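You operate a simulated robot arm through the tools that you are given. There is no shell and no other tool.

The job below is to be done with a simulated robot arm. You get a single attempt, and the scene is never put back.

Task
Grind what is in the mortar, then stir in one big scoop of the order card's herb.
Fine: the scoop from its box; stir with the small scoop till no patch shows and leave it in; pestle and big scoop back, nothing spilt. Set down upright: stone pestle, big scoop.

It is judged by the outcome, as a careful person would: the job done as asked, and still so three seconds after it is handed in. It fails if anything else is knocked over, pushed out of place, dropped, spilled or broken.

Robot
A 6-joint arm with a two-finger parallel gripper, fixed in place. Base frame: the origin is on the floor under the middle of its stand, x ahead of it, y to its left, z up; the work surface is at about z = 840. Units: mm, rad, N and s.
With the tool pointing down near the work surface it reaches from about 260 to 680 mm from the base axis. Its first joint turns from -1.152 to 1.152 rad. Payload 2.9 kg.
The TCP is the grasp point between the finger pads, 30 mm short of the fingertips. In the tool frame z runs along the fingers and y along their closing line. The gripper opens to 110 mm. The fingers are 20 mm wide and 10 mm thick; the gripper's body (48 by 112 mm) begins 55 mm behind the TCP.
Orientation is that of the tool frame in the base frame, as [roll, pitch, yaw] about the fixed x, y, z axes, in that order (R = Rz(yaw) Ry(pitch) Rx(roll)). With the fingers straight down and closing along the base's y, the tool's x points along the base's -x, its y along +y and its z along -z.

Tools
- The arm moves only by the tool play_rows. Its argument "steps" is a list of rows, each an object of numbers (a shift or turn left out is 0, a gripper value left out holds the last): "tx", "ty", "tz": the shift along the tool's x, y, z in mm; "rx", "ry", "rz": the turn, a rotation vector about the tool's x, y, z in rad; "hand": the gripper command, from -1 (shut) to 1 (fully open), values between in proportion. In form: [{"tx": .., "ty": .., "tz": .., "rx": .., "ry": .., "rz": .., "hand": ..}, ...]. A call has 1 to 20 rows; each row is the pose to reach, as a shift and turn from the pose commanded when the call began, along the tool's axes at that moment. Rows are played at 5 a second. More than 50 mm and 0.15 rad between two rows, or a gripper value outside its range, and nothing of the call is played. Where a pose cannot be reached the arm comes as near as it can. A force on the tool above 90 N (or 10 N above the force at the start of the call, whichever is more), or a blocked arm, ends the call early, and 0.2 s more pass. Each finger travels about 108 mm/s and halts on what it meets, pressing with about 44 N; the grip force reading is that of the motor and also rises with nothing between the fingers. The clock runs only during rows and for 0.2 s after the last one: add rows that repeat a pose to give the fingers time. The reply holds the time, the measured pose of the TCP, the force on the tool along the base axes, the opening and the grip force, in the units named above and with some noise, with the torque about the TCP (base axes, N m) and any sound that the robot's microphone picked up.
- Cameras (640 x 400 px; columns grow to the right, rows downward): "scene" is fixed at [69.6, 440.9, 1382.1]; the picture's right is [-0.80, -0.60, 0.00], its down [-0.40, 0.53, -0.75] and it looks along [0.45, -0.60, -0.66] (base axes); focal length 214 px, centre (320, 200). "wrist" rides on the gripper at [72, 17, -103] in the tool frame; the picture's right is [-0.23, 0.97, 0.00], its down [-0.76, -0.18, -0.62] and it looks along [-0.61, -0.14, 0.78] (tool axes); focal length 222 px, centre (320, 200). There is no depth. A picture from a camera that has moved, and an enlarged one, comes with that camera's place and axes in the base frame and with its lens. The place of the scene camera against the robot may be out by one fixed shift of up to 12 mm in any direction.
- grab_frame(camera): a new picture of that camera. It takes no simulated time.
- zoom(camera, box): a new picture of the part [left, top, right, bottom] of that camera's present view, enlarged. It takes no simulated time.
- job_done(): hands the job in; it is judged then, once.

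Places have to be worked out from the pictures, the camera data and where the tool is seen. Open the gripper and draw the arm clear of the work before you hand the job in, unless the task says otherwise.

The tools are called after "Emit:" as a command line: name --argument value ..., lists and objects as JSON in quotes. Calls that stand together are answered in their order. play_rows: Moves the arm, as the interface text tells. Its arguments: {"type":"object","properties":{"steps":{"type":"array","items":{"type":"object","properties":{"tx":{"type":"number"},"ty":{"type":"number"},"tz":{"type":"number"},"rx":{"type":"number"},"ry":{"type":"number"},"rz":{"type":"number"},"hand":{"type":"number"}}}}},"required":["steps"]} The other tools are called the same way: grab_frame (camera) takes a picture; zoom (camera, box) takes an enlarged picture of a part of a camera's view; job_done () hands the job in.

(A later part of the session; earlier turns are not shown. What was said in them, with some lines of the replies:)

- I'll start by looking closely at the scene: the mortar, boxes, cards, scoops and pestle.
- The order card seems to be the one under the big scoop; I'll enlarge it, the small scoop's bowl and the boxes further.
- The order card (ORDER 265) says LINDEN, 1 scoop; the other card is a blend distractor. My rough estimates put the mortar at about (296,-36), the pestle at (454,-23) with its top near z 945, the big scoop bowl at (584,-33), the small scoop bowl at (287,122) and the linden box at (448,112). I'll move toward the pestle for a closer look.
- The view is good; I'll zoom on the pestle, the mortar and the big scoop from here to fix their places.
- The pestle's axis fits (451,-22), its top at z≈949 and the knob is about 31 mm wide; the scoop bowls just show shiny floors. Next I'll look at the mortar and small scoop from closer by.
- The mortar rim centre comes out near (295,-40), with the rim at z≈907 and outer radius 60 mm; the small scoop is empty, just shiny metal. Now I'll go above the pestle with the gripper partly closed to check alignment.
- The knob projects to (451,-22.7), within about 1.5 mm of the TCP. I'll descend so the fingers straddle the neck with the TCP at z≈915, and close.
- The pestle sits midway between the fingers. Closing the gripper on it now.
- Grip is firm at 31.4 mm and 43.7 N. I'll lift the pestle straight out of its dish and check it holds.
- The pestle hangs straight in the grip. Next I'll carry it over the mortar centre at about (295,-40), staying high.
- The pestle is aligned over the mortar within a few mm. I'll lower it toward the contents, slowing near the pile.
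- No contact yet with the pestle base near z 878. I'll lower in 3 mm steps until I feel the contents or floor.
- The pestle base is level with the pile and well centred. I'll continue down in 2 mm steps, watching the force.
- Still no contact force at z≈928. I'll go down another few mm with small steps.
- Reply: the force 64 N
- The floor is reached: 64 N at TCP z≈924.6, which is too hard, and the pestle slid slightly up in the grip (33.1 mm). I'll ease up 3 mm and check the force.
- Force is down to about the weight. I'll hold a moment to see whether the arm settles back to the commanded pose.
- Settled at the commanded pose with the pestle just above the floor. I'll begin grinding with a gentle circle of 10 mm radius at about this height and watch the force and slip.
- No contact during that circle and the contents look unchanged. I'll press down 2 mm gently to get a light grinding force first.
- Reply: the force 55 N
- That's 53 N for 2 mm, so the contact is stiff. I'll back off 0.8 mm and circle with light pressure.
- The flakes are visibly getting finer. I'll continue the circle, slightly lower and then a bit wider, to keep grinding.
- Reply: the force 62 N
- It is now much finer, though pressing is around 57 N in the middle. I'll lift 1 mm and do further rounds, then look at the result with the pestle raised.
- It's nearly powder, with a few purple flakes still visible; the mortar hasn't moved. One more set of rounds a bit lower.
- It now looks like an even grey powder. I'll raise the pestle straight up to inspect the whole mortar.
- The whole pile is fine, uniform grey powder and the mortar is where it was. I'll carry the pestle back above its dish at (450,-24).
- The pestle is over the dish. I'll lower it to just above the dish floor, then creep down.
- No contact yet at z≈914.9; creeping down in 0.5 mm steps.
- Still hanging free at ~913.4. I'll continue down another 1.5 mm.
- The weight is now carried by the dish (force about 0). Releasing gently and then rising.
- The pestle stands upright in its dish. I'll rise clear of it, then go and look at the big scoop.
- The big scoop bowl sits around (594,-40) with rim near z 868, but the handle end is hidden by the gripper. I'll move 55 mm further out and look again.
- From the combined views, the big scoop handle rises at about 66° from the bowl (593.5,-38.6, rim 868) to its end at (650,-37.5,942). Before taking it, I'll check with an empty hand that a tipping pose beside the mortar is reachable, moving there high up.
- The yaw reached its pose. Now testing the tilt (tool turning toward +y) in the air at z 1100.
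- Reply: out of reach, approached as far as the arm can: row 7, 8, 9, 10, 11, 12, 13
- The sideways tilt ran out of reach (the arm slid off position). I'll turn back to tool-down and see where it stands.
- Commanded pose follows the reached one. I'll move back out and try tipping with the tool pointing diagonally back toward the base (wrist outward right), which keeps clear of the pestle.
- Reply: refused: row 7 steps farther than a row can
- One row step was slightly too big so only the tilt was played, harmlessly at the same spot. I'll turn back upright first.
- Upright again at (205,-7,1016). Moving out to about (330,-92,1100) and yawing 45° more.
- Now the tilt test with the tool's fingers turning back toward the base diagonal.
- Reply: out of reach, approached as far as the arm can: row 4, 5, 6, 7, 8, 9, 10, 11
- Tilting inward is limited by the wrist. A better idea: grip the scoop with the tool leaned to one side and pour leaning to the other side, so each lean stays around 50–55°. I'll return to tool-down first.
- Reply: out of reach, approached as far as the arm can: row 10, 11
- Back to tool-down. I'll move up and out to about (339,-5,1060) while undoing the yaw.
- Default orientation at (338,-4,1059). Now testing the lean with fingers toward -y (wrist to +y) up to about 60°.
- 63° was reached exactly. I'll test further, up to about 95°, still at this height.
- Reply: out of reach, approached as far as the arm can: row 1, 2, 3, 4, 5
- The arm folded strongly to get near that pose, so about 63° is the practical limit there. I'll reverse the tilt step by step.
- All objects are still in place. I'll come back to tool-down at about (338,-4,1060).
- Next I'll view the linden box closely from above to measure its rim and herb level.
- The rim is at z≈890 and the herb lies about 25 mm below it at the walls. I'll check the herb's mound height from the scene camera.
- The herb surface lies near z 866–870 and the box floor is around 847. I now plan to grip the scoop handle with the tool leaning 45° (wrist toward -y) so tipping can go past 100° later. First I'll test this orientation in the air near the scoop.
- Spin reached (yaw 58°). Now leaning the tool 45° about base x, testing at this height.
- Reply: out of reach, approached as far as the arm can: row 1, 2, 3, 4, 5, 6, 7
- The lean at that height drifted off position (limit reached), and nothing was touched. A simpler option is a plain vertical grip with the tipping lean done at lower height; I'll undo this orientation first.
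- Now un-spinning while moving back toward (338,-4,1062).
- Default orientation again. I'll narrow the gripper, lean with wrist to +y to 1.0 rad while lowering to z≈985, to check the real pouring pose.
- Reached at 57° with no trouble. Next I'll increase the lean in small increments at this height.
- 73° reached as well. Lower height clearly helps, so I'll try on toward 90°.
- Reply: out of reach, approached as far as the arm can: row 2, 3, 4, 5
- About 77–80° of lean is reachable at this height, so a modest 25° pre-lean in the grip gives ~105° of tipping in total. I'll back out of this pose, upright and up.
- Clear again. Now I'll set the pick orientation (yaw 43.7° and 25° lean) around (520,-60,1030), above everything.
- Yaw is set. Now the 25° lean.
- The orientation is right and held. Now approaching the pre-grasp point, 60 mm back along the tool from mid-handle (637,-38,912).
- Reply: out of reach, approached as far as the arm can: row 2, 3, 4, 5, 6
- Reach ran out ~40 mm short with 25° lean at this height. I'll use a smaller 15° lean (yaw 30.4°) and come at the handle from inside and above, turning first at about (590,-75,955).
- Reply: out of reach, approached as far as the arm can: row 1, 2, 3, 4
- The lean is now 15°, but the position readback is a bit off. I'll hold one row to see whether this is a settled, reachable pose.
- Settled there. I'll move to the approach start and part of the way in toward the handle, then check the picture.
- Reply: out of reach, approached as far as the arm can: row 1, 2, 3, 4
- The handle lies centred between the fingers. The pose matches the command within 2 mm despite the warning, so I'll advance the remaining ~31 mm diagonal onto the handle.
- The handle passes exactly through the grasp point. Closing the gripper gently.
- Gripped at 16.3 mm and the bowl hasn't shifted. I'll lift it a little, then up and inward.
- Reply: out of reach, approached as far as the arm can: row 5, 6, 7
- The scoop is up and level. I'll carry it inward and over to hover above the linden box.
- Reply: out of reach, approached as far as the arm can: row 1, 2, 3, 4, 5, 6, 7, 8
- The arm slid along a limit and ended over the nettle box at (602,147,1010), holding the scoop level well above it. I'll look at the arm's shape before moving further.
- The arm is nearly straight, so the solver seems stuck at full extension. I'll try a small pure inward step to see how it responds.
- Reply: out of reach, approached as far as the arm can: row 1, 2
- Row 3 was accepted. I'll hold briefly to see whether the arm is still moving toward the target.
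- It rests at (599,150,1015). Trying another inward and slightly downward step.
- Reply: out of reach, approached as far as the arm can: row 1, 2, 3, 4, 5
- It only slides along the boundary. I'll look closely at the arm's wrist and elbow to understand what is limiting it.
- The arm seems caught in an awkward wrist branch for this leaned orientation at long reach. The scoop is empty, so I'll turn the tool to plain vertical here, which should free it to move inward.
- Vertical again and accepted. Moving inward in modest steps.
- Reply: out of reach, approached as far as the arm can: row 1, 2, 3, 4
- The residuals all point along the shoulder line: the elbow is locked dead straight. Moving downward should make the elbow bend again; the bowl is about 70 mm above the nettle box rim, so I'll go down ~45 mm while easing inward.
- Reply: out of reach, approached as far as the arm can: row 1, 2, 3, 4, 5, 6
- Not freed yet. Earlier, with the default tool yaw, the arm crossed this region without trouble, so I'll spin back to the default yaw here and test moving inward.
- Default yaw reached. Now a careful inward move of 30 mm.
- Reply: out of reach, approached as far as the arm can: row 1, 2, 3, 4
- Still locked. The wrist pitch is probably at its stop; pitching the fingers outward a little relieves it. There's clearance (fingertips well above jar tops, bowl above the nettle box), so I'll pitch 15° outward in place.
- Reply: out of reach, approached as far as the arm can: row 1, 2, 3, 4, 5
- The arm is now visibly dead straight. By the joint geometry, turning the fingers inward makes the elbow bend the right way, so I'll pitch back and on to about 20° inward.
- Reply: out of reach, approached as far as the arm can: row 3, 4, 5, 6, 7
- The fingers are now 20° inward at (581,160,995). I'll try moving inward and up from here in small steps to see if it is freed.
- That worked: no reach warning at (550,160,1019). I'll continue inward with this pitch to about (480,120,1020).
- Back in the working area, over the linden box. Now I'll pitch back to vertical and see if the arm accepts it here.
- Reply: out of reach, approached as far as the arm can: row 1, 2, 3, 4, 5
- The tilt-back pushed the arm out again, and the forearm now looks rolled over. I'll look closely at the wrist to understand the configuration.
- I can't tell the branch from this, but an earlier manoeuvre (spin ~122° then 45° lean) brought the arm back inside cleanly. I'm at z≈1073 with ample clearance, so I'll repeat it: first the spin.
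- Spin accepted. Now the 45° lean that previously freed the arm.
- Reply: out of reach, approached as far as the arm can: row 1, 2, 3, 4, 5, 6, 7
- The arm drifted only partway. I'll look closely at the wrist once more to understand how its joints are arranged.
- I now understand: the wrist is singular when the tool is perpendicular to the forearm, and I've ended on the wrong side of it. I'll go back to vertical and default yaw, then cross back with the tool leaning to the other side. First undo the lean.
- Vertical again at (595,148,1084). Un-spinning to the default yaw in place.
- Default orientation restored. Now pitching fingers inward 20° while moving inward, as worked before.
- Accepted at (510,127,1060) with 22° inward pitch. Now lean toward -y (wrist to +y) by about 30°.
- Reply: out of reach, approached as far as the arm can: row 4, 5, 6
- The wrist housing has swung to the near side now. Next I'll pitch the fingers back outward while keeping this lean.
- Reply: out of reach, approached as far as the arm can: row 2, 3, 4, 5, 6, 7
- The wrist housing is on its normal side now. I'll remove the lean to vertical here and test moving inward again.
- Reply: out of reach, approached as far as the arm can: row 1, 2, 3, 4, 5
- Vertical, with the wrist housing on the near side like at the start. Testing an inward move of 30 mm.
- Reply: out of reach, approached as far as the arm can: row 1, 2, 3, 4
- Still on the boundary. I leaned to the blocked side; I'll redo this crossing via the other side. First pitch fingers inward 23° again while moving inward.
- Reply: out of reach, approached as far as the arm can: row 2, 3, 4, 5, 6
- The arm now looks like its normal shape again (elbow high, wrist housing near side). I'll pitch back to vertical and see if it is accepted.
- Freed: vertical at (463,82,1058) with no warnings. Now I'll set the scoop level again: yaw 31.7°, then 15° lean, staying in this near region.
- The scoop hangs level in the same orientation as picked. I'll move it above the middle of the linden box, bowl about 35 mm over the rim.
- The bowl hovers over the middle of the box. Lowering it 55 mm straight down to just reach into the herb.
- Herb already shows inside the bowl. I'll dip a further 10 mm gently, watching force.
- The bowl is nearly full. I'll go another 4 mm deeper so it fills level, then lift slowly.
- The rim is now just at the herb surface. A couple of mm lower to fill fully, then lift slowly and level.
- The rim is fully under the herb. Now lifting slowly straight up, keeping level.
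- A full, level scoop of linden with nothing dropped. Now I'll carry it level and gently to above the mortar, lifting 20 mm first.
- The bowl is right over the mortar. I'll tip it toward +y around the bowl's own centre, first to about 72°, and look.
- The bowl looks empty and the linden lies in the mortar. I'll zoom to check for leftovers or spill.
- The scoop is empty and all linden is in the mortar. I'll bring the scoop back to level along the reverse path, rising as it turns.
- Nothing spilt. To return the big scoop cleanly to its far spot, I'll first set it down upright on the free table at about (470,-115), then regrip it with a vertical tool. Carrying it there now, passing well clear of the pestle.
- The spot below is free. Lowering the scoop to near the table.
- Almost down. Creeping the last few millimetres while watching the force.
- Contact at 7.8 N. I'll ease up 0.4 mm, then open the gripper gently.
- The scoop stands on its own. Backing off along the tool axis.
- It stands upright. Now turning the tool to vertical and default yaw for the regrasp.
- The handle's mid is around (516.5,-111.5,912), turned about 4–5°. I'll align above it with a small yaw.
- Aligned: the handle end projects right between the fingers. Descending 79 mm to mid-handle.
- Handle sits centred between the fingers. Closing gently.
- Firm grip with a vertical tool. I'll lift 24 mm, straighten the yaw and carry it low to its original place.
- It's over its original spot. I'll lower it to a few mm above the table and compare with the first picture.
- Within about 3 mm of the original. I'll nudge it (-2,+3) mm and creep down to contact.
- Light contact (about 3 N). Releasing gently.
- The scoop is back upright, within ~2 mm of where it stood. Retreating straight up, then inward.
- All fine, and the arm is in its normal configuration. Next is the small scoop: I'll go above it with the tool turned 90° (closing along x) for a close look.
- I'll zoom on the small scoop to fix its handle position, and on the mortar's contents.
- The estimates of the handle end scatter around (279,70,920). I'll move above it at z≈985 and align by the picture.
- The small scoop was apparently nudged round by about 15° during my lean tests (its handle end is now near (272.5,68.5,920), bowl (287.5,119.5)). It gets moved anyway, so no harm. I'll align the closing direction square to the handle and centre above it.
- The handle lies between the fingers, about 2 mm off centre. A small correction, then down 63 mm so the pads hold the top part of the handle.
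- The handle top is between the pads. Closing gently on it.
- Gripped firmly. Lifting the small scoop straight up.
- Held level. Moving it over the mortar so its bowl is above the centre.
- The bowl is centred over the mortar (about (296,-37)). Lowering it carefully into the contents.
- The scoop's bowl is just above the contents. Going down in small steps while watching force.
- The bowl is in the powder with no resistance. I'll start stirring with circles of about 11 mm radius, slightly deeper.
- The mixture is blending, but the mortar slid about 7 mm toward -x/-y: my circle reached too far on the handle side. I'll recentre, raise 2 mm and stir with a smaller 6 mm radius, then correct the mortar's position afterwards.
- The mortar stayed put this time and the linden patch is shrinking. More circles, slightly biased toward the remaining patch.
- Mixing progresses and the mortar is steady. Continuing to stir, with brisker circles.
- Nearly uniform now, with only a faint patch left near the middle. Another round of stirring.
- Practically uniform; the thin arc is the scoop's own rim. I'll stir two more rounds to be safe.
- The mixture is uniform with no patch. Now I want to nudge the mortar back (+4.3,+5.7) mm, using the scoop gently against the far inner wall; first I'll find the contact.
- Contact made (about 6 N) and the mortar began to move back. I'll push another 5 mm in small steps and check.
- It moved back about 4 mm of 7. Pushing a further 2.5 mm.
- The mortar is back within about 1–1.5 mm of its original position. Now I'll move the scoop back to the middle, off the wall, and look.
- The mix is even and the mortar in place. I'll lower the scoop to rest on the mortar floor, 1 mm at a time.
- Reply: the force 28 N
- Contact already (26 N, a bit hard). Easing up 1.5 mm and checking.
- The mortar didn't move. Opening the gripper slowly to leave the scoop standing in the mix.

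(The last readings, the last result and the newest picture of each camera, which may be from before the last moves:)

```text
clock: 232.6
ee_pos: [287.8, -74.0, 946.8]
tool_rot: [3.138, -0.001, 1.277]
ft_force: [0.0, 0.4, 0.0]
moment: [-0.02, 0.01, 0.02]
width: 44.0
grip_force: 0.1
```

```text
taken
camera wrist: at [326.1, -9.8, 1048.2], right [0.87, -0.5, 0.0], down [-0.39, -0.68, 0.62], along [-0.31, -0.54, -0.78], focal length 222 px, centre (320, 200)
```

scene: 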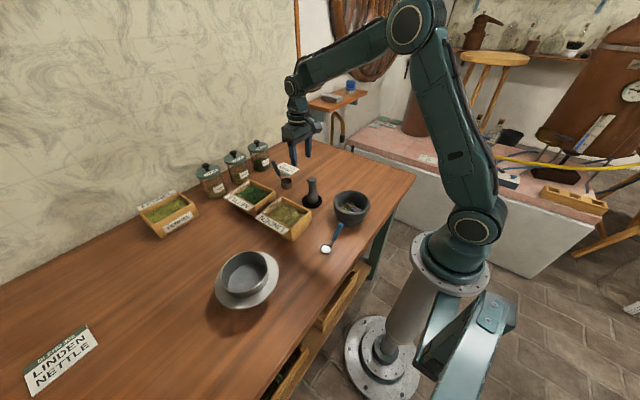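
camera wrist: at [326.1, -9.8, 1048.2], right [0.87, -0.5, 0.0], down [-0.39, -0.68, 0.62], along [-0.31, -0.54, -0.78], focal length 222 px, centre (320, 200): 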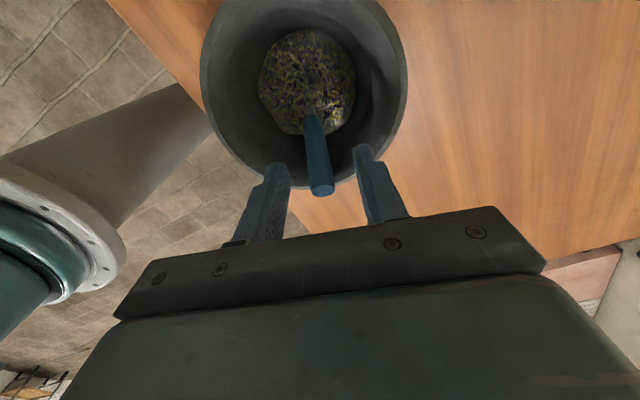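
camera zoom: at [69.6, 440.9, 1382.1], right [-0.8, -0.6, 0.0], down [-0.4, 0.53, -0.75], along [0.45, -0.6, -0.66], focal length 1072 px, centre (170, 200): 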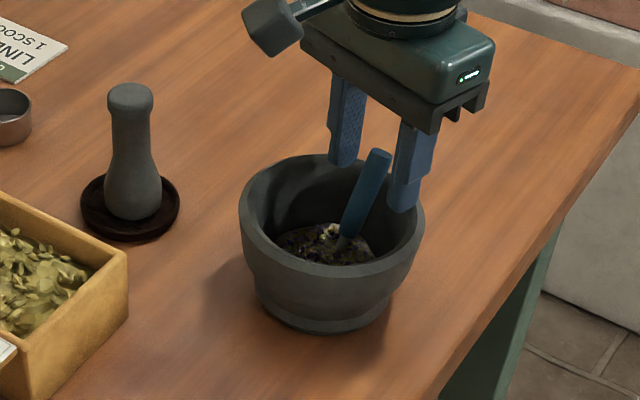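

The scoop stays put, standing in the mix. Rising straight up and drawing clear.

Emit:
play_rows --steps '[{"tz": -10}, {"tz": -25}, {"tz": -50}, {"tz": -85}, {"tz": -125}, {"tz": -165}, {"tz": -190}, {"tz": -190}]'

Emit:
grab_frame --camera "scene"

Emit:
grab_frame --camera "wrist"

Emit:
zoom --camera "scene" --box '[310, 160, 390, 240]'

```text
clock: 234.4
ee_pos: [287.8, -72.9, 1137.7]
tool_rot: [3.138, 0.001, 1.275]
ft_force: [1.0, -0.7, 0.3]
moment: [0.02, 0.03, -0.03]
width: 43.9
grip_force: 0.1
```

```text
taken
```

scene: 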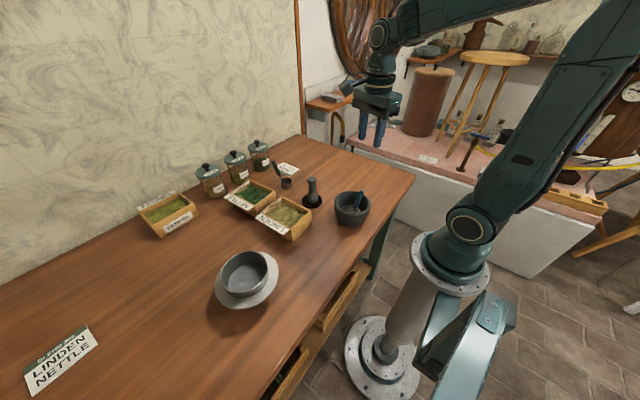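

```text
taken
camera wrist: at [325.7, -8.3, 1239.1], right [0.87, -0.5, 0.0], down [-0.39, -0.68, 0.62], along [-0.31, -0.54, -0.78], focal length 222 px, centre (320, 200)
```

wrist: 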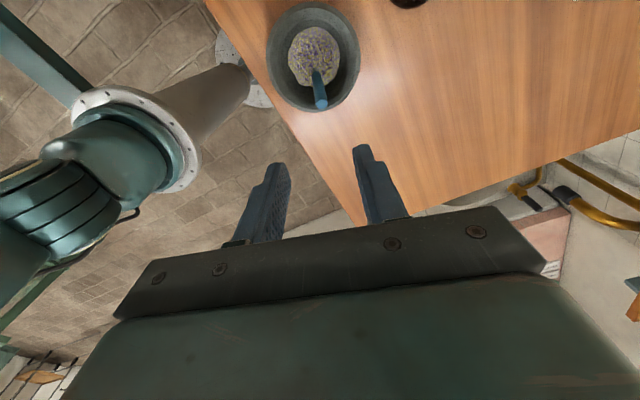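

```text
5.00 times, centred on (350, 200) of scene
camera zoom: at [69.6, 440.9, 1382.1], right [-0.8, -0.6, 0.0], down [-0.4, 0.53, -0.75], along [0.45, -0.6, -0.66], focal length 1072 px, centre (170, 200)
```

zoom: 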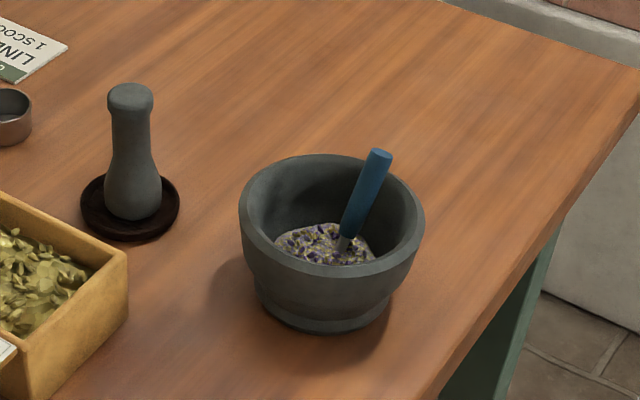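

I'll check the mix, the table and the returned tools closely before finishing.

Emit:
zoom --camera "wrist" --box '[250, 0, 380, 120]'

Emit:
zoom --camera "scene" --box '[325, 185, 375, 235]'

Emit:
zoom --camera "scene" --box '[200, 130, 400, 260]'

```text
3.33 times, centred on (315, 60) of wrist
camera zoom: at [325.7, -8.3, 1239.1], right [0.87, -0.5, 0.0], down [-0.39, -0.68, 0.62], along [-0.31, -0.54, -0.78], focal length 740 px, centre (337, 667)
```

zoom: 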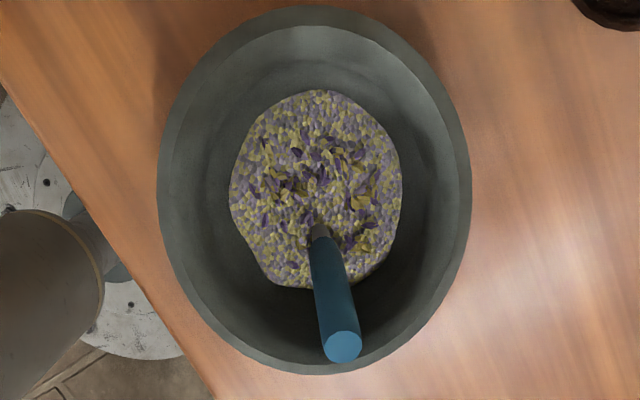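

```text
8.00 times, centred on (350, 210) of scene
camera zoom: at [69.6, 440.9, 1382.1], right [-0.8, -0.6, 0.0], down [-0.4, 0.53, -0.75], along [0.45, -0.6, -0.66], focal length 1716 px, centre (80, 120)
```

zoom: 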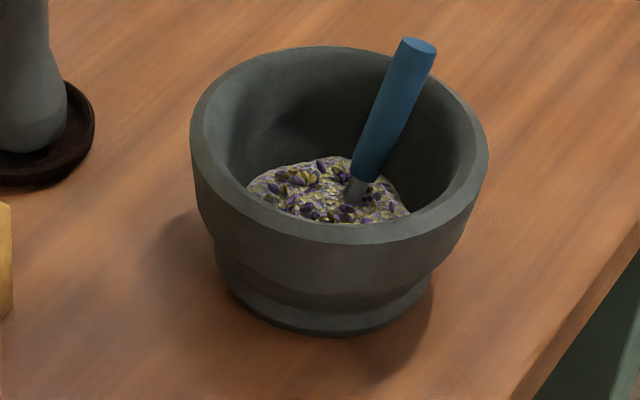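

```text
3.08 times, centred on (300, 195) of scene
camera zoom: at [69.6, 440.9, 1382.1], right [-0.8, -0.6, 0.0], down [-0.4, 0.53, -0.75], along [0.45, -0.6, -0.66], focal length 660 px, centre (382, 215)
```

zoom: 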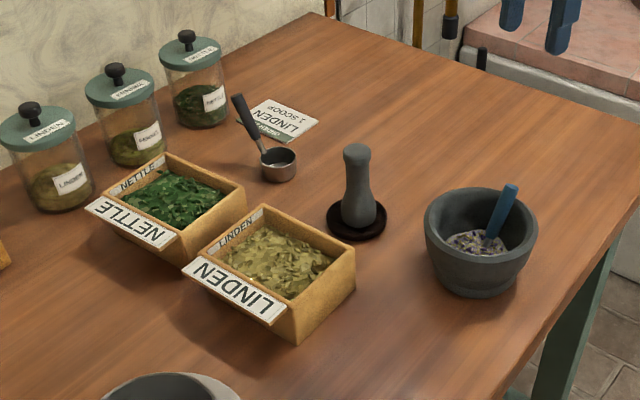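

Everything matches the starting layout: pestle upright in its dish, big scoop upright by the card, boxes and jars unmoved, mortar in place with the small scoop standing in an even mix and nothing spilt. I'll open the gripper and draw the arm clear.

Emit:
play_rows --steps '[{"tx": 0, "ty": 0, "tz": -40, "hand": 0.5}, {"tx": 20, "ty": -1, "tz": -75, "hand": 1}, {"tx": 60, "ty": -4, "tz": -90, "hand": 1}, {"tx": 105, "ty": -7, "tz": -90, "hand": 1}, {"tx": 150, "ty": -10, "tz": -90, "hand": 1}, {"tx": 185, "ty": -12, "tz": -90, "hand": 1}, {"tx": 195, "ty": -12, "tz": -90, "hand": 1}, {"tx": 195, "ty": -12, "tz": -90, "hand": 1}]'

Emit:
grab_frame --camera "scene"

Emit:
zoom --camera "scene" --box '[200, 130, 400, 260]'

Emit:
grab_frame --camera "wrist"

```text
clock: 236.2
ee_pos: [331.6, 117.5, 1226.3]
tool_rot: [3.14, 0.001, 1.277]
ft_force: [0.0, -0.2, -1.1]
moment: [-0.05, -0.04, 0.0]
width: 109.9
grip_force: 0.0
```

```text
taken
```

scene: 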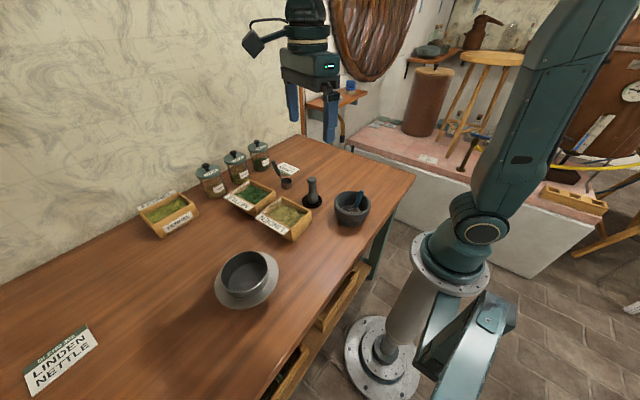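

```text
3.08 times, centred on (300, 195) of scene
camera zoom: at [69.6, 440.9, 1382.1], right [-0.8, -0.6, 0.0], down [-0.4, 0.53, -0.75], along [0.45, -0.6, -0.66], focal length 660 px, centre (382, 215)
```

zoom: 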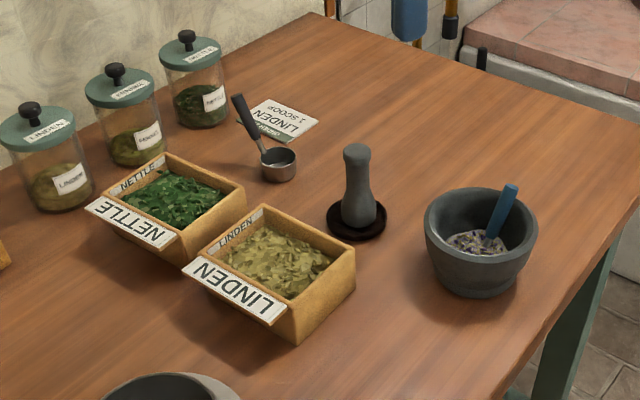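

```text
taken
camera wrist: at [371.1, 181.7, 1327.4], right [0.87, -0.5, 0.0], down [-0.39, -0.68, 0.62], along [-0.31, -0.54, -0.78], focal length 222 px, centre (320, 200)
```

wrist: 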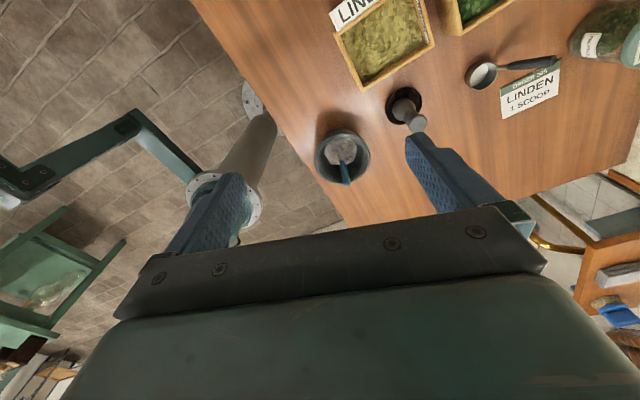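

The gripper is open, the arm is clear, and nothing has changed over the last few seconds. I'm handing the job in.

Emit:
job_done

```text
The job is handed in.
```

The job is done and handed in. The mortar's contents are ground to a fine powder, and one full big scoop of linden (the herb on the order card) from its box is stirred in. I stirred with the small scoop until no patch showed, and left it standing in the mix.

- **Big scoop:** it is upright by the order card, about 2 mm from where it started.
- **Pestle:** it is upright in its dish.
- **Table:** I saw nothing spilt, and the boxes, jars and cards look the same as in the first pictures.

Two things went less cleanly than I wanted:

- **Mortar moved:** my first stirring circle was too wide and slid the mortar about 7 mm. I pushed it back with the scoop, to about 1–1.5 mm from its original spot as judged from the pictures.
- **Small scoop turned:** some time before I picked it up, probably during my trial tilts, it was nudged round by about 15° where it lay.

I also set the big scoop down once on a clear part of the table to change my grip before returning it.
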